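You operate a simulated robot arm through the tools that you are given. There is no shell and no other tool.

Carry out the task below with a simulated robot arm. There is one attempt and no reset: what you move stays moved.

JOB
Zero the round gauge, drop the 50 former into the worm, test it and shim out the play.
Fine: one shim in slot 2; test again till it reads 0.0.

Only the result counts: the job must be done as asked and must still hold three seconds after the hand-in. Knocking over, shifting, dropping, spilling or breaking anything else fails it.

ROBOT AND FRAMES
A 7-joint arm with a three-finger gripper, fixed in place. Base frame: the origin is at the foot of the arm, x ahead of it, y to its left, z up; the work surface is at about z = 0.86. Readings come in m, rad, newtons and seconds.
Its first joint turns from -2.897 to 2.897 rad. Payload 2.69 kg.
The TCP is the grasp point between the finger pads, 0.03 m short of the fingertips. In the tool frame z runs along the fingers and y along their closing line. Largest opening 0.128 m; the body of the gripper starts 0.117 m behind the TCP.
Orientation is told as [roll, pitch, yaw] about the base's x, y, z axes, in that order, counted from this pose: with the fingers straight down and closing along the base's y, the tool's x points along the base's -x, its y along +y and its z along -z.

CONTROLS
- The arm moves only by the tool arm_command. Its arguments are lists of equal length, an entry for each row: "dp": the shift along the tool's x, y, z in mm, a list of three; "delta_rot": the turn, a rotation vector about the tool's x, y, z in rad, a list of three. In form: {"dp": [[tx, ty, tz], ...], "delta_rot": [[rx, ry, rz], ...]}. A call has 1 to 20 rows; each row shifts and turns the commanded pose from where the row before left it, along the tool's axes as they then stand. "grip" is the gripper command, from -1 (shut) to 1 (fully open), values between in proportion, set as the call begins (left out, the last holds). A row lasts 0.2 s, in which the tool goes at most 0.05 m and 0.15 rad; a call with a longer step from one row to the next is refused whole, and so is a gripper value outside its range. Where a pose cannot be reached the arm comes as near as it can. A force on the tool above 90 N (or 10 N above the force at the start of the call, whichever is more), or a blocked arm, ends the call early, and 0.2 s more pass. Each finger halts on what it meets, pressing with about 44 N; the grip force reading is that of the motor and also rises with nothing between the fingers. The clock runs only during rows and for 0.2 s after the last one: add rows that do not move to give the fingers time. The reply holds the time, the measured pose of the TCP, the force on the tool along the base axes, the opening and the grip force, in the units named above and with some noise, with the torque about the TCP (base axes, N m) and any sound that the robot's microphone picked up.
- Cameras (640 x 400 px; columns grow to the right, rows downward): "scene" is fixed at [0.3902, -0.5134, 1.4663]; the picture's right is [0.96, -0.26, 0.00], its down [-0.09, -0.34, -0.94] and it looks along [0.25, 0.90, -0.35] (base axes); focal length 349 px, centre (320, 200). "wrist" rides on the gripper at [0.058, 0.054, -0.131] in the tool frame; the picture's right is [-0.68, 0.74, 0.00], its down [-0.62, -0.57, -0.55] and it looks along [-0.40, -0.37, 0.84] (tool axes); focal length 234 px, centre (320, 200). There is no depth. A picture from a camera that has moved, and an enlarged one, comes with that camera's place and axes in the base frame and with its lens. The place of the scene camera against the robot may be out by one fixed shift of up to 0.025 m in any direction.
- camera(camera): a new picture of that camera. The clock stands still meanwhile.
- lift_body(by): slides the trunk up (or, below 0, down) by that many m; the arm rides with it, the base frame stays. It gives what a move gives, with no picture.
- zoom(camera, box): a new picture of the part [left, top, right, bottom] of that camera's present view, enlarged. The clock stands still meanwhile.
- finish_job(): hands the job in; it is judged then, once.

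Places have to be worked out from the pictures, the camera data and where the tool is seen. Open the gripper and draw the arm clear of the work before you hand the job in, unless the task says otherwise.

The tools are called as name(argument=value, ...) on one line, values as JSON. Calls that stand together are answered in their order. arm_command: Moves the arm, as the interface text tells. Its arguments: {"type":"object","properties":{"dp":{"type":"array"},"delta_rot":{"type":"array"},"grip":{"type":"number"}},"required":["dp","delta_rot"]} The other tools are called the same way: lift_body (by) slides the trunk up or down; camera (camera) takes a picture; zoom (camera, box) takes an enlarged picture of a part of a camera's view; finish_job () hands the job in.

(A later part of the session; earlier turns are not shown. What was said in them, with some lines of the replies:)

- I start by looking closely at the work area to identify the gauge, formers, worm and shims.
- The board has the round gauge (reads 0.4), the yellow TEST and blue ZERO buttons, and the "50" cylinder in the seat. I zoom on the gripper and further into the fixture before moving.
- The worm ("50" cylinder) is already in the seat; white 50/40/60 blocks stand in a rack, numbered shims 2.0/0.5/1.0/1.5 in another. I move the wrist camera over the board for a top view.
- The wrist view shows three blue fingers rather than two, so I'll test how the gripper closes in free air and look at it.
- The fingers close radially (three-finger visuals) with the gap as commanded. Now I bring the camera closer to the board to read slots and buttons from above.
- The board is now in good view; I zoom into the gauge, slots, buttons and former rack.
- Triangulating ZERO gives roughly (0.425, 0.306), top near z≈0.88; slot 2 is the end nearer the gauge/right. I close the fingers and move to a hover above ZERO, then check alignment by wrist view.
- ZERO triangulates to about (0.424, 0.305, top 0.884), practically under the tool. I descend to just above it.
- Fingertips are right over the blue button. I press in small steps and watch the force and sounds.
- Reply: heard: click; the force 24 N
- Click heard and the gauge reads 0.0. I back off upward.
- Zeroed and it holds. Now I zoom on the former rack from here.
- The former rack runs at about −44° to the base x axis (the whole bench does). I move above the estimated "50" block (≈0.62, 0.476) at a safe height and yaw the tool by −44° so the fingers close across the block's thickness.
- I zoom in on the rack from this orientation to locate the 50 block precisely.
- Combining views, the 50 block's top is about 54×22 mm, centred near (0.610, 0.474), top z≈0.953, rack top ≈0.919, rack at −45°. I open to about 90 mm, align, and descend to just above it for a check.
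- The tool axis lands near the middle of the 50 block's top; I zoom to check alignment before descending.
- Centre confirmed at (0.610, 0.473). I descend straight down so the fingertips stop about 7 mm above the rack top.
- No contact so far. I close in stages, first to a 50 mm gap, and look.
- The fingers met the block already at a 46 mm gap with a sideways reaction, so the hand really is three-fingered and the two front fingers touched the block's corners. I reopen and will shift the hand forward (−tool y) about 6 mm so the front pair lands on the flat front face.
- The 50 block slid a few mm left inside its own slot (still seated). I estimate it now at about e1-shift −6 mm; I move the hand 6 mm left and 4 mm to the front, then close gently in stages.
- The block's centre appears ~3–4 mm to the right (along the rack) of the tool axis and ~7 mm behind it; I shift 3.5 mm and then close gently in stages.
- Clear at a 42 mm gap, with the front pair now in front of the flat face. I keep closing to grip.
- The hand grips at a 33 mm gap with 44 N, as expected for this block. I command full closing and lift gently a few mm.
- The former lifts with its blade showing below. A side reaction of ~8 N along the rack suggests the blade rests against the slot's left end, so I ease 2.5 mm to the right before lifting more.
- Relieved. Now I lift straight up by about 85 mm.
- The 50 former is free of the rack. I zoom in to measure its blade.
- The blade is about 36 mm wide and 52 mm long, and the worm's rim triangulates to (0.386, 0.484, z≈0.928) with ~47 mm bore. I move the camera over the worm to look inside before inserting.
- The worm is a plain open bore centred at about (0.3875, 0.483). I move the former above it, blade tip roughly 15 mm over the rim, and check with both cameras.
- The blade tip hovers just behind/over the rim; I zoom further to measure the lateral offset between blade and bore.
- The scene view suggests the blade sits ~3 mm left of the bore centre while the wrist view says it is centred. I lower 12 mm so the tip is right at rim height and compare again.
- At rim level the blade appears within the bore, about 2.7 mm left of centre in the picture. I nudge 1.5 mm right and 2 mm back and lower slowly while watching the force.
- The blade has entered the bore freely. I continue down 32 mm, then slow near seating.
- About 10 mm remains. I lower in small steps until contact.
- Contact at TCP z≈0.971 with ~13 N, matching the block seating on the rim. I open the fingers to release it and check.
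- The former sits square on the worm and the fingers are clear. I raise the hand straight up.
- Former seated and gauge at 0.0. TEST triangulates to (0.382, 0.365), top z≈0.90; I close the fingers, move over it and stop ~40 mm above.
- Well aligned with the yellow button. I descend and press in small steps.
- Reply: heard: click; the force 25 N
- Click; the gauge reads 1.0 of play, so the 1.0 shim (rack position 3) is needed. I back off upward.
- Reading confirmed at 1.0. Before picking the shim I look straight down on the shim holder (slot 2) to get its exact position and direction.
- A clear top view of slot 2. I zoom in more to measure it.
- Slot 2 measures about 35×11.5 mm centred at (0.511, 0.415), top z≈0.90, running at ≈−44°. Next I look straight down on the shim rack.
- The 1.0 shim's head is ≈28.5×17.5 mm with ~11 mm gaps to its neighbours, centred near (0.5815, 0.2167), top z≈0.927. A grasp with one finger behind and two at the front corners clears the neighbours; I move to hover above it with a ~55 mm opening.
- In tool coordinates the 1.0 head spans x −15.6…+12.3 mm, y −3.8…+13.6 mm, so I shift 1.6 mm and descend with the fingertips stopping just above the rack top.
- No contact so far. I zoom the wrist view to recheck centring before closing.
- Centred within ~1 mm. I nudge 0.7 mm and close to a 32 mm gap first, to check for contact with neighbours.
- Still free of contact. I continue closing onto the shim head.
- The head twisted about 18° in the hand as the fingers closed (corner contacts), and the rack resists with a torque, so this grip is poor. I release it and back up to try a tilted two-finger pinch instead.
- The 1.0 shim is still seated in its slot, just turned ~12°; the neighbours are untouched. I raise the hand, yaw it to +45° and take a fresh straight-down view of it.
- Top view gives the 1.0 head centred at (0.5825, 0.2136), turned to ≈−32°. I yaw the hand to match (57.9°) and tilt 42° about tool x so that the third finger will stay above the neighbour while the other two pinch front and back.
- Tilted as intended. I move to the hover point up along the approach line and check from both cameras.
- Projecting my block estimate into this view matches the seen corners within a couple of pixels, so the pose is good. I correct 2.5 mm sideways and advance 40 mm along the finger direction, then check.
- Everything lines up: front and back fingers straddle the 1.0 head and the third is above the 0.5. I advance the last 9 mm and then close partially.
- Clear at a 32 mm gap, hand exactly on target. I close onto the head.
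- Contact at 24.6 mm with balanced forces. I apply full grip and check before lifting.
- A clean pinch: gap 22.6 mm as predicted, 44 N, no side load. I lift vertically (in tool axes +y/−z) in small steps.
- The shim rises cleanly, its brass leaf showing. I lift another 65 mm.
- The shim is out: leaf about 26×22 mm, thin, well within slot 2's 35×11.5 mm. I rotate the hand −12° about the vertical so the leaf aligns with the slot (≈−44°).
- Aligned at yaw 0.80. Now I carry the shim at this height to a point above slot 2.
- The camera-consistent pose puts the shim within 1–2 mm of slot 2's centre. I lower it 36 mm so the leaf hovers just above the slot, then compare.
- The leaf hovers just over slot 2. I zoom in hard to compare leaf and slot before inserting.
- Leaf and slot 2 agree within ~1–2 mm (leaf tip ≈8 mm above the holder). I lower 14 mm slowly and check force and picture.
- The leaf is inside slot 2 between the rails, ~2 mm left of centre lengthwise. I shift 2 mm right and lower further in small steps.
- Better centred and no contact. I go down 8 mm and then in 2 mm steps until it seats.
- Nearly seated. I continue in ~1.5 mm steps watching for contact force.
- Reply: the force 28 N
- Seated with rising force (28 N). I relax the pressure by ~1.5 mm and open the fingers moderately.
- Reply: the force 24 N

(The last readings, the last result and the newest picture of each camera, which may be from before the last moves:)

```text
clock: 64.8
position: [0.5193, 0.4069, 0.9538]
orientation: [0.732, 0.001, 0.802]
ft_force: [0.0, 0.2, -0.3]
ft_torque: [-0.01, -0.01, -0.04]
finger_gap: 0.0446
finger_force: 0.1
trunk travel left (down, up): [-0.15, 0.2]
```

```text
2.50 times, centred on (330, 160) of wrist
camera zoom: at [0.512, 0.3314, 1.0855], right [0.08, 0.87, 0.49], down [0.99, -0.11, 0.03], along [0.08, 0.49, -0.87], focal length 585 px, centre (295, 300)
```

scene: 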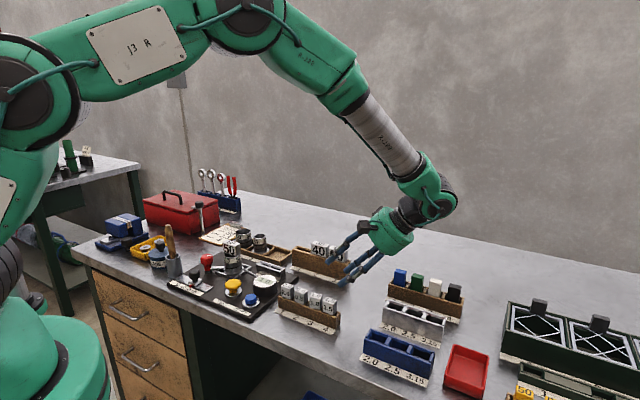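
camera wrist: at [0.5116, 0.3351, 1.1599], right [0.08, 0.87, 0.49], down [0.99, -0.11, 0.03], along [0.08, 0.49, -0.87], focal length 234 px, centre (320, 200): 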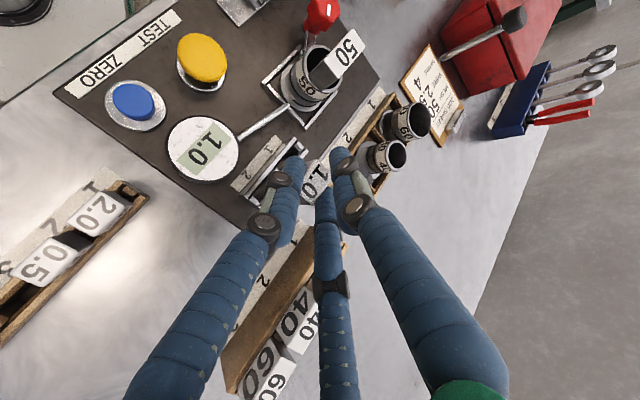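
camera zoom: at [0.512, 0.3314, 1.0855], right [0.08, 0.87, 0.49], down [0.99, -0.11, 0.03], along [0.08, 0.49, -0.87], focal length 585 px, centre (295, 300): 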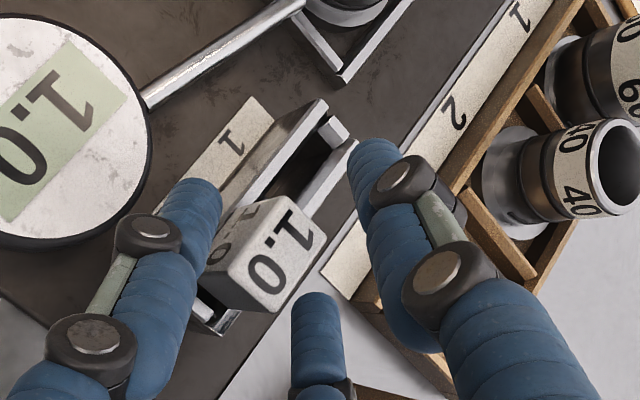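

Released; the 1.0 shim stands in slot 2 and the fingers are clear of it. I withdraw along the finger axis.

arm_command(dp=[[0, 0, -8], [0, 0, -15], [0, 0, -25], [0, 0, -30], [0, 0, 0]], delta_rot=[[0, 0, 0], [0, 0, 0], [0, 0, 0], [0, 0, 0], [0, 0, 0]])

zoom(camera="scene", box=[220, 230, 340, 340])

zoom(camera="scene", box=[260, 245, 290, 280])

camera(camera="wrist")

```text
clock: 66.0
position: [0.556, 0.3715, 1.0112]
orientation: [0.734, 0.001, 0.802]
ft_force: [-0.4, -0.8, 0.5]
ft_torque: [0.02, -0.03, 0.0]
finger_gap: 0.0448
finger_force: 0.1
trunk travel left (down, up): [-0.15, 0.2]
```

```text
3.64 times, centred on (280, 285) of scene
camera zoom: at [0.3902, -0.5134, 1.4663], right [0.96, -0.26, 0.0], down [-0.09, -0.34, -0.94], along [0.25, 0.9, -0.35], focal length 1270 px, centre (466, -109)
```

zoom: 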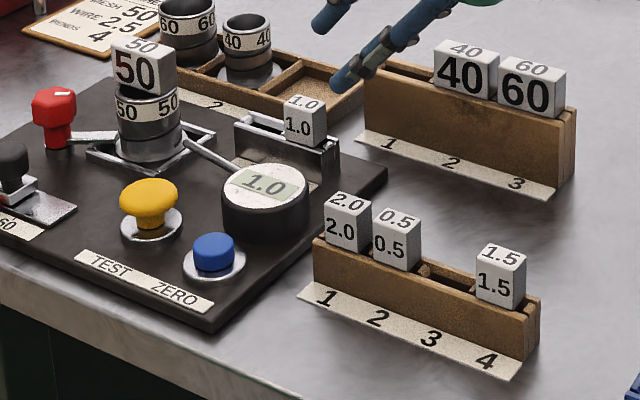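

```text
11.43 times, centred on (275, 262) of scene
camera zoom: at [0.3902, -0.5134, 1.4663], right [0.96, -0.26, 0.0], down [-0.09, -0.34, -0.94], along [0.25, 0.9, -0.35], focal length 3990 px, centre (834, -514)
```

zoom: 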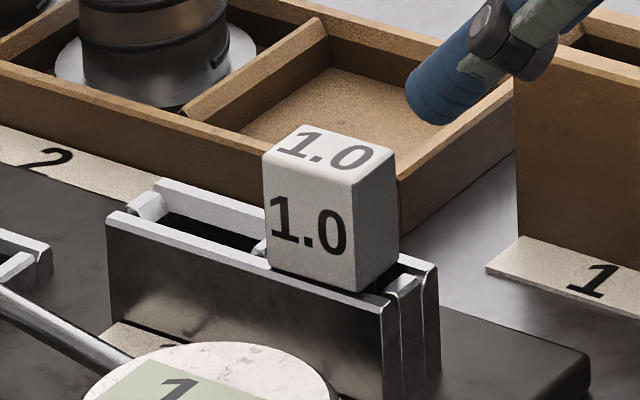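

```text
taken
camera wrist: at [0.5484, 0.2954, 1.1436], right [0.08, 0.87, 0.49], down [0.99, -0.11, 0.03], along [0.08, 0.49, -0.87], focal length 234 px, centre (320, 200)
```

wrist: 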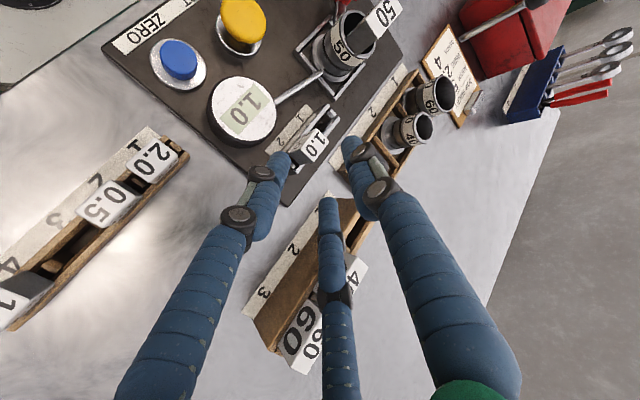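

The 1.0 shim sits properly in slot 2. I raise the hand, level it, close the fingers and move back over the TEST button.

arm_command(dp=[[0, 20, -22.3], [0, 20, -22.3], [0, 0, 0], [0, 0, 0], [0, 0, 0], [0, 0, 0], [0, 0, 0], [0, 0, 0]], delta_rot=[[0, 0, 0], [0, 0, 0], [0.1466, 0, 0], [0.1466, 0, 0], [0.1466, 0, 0], [0.1466, 0, 0], [0.1466, 0, 0], [0, 0, 0]], grip=-1)

arm_command(dp=[[31, 30.2, 0], [31, 30.2, 0], [31, 30.1, 0], [31, 30.1, 0], [0, 0, 0]], delta_rot=[[0, 0, 0], [0, 0, 0], [0, 0, 0], [0, 0, 0], [0, 0, 0]])

camera(camera="wrist")

camera(camera="scene")

```text
clock: 67.8
position: [0.5561, 0.3708, 1.071]
orientation: [-0.002, 0.0, 0.801]
ft_force: [0.0, 0.6, -1.1]
ft_torque: [-0.01, -0.06, -0.04]
finger_gap: 0.0021
finger_force: 31.5
trunk travel left (down, up): [-0.15, 0.2]
```

```text
clock: 69.0
position: [0.3834, 0.3645, 1.0707]
orientation: [-0.001, 0.0, 0.801]
ft_force: [-0.4, -0.5, 0.1]
ft_torque: [0.0, -0.06, -0.01]
finger_gap: 0.0019
finger_force: 31.8
trunk travel left (down, up): [-0.15, 0.2]
```

```text
taken
camera wrist: at [0.3029, 0.3591, 1.201], right [-0.06, 1.0, 0.0], down [0.83, 0.05, 0.55], along [0.55, 0.03, -0.84], focal length 234 px, centre (320, 200)
```

wrist: 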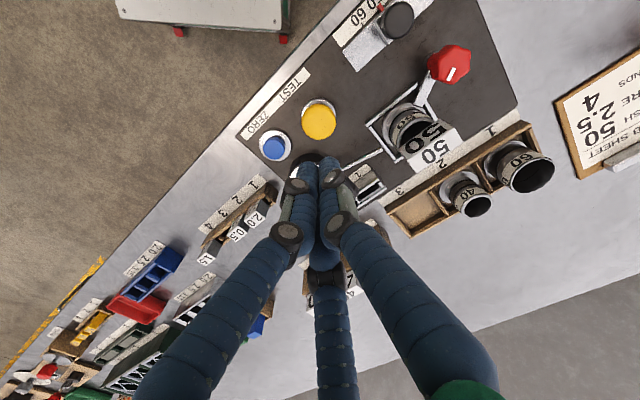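

```text
taken
```

scene: 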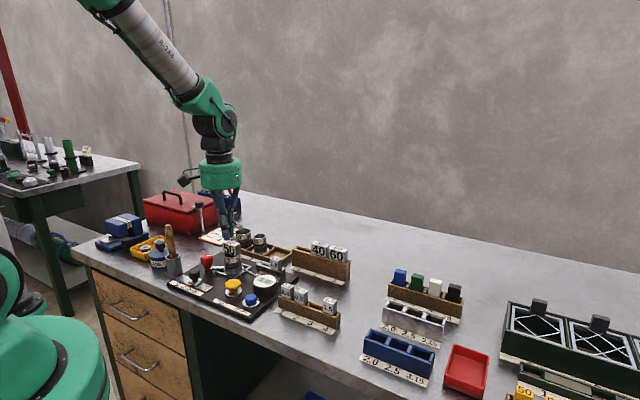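

Aligned over TEST again. I descend and press it.

arm_command(dp=[[0, 0, 40], [0, 0, 40], [0, 0, 30], [0, 0, 15], [0, 0, 6], [0, 0, 4], [0, 0, 3], [0, 0, 2.5], [0, 0, 0]], delta_rot=[[0, 0, 0], [0, 0, 0], [0, 0, 0], [0, 0, 0], [0, 0, 0], [0, 0, 0], [0, 0, 0], [0, 0, 0], [0, 0, 0]])

zoom(camera="scene", box=[195, 225, 305, 315])

```text
clock: 71.0
position: [0.3846, 0.3657, 0.9304]
orientation: [0.0, -0.004, 0.802]
ft_force: [-5.2, 1.4, 13.4]
ft_torque: [-0.01, 0.16, 0.02]
finger_gap: 0.0023
finger_force: 31.5
trunk travel left (down, up): [-0.15, 0.2]
heard: click
```

```text
4.44 times, centred on (250, 270) of scene
camera zoom: at [0.3902, -0.5134, 1.4663], right [0.96, -0.26, 0.0], down [-0.09, -0.34, -0.94], along [0.25, 0.9, -0.35], focal length 1552 px, centre (631, -111)
```

zoom: 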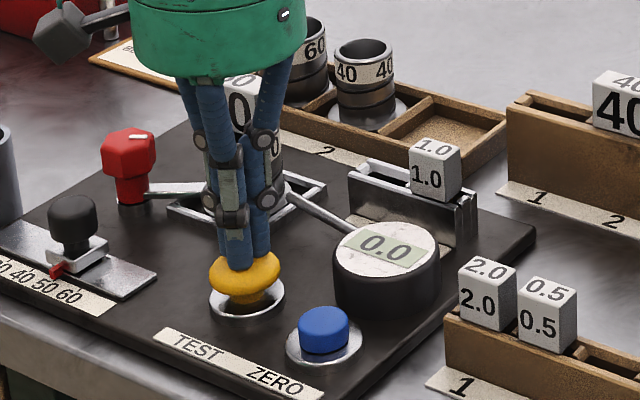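

Click, and the gauge now reads 0.0. I back off upward.

arm_command(dp=[[0, 0, -8], [0, 0, -30], [0, 0, -40], [0, 0, -45], [0, 0, -45], [0, 0, -40], [0, 0, 0]], delta_rot=[[0, 0, 0], [0, 0, 0], [0, 0, 0], [0, 0, 0], [0, 0, 0], [0, 0, 0], [0, 0, 0]])

zoom(camera="scene", box=[195, 225, 305, 315])

camera(camera="wrist")

```text
clock: 72.6
position: [0.3836, 0.3678, 1.1384]
orientation: [0.0, 0.0, 0.801]
ft_force: [-0.1, 0.2, 0.9]
ft_torque: [0.02, 0.01, -0.03]
finger_gap: 0.002
finger_force: 31.6
trunk travel left (down, up): [-0.15, 0.2]
```

```text
4.44 times, centred on (250, 270) of scene
camera zoom: at [0.3902, -0.5134, 1.4663], right [0.96, -0.26, 0.0], down [-0.09, -0.34, -0.94], along [0.25, 0.9, -0.35], focal length 1552 px, centre (631, -111)
```

zoom: 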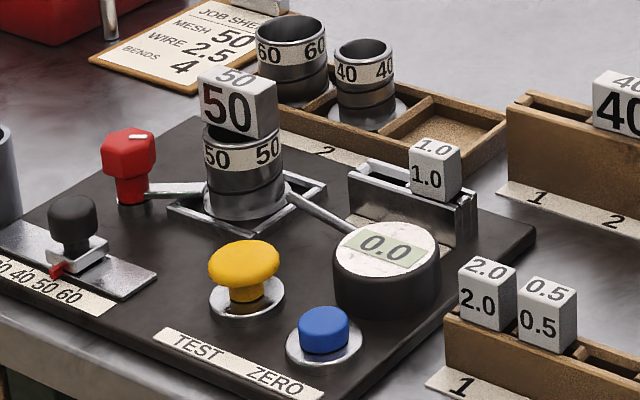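

```text
taken
camera wrist: at [0.3046, 0.3622, 1.2693], right [-0.06, 1.0, 0.0], down [0.83, 0.05, 0.55], along [0.55, 0.03, -0.84], focal length 234 px, centre (320, 200)
```

wrist: 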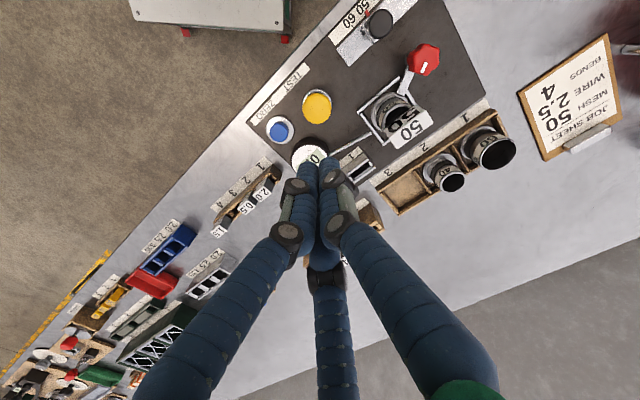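

Reading holds at 0.0 with the former and shim in place. I open the gripper and move the arm clear to near its starting place.

arm_command(dp=[[0, 0, -25], [-24.4, -35.4, -5], [-24.4, -35.4, -5], [-24.4, -35.4, 0], [-24.4, -35.4, 0], [-24.4, -35.4, 0], [-24.4, -35.4, 0], [0, 0, 0], [0, 0, 0]], delta_rot=[[0, 0, 0], [0, 0, 0], [0, 0, 0], [0, 0, 0], [0, 0, 0], [0, 0, 0], [0, 0, 0], [0, 0, 0], [0, 0, 0]], grip=1)

camera(camera="scene")

zoom(camera="scene", box=[160, 220, 360, 345])

```text
clock: 74.6
position: [0.6368, 0.3232, 1.1728]
orientation: [0.001, 0.001, 0.802]
ft_force: [0.2, 0.1, 0.4]
ft_torque: [0.0, -0.02, 0.01]
finger_gap: 0.1281
finger_force: 0.0
trunk travel left (down, up): [-0.15, 0.2]
```

```text
taken
```

scene: 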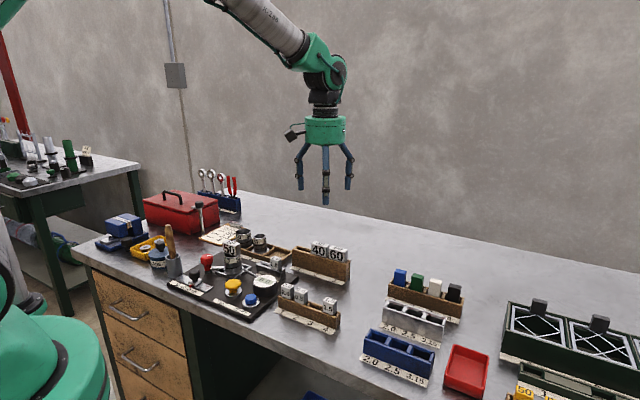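

```text
3.20 times, centred on (260, 282) of scene
camera zoom: at [0.3902, -0.5134, 1.4663], right [0.96, -0.26, 0.0], down [-0.09, -0.34, -0.94], along [0.25, 0.9, -0.35], focal length 1117 px, centre (512, -64)
```

zoom: 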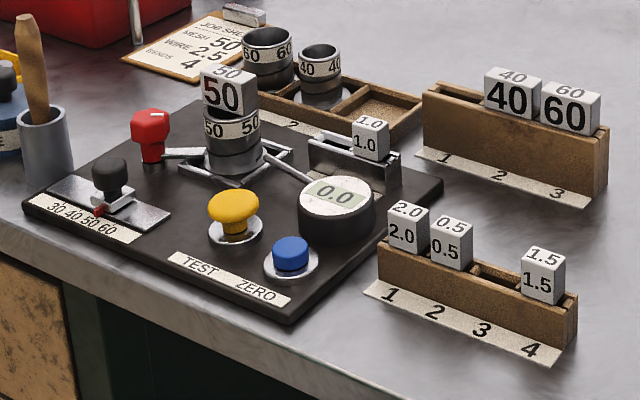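

The gauge reads 0.0, the 50 former is in the worm and the single 1.0 shim is in slot 2. The other pieces stand where they were, and the gripper is open and clear, so I hand the job in.

finish_job()

```text
The job is handed in.
```

The job is handed in: the gauge read 0.0 on the final test and still read 0.0 after the arm was clear.

- **Zero:** I pressed ZERO and the gauge went from 0.4 to 0.0.
- **Former:** The 50 former is in the worm, resting on the rim.
- **First test:** TEST showed 1.0 of play.
- **Shim:** The 1.0 shim is in slot 2, and slot 1 is empty.
- **Second test:** TEST read 0.0.

My first grips pushed the 50 former and the 1.0 shim a few millimetres in their own rack slots. Both were then lifted out and placed. I saw no other piece move. The gripper is open and back near its starting position.
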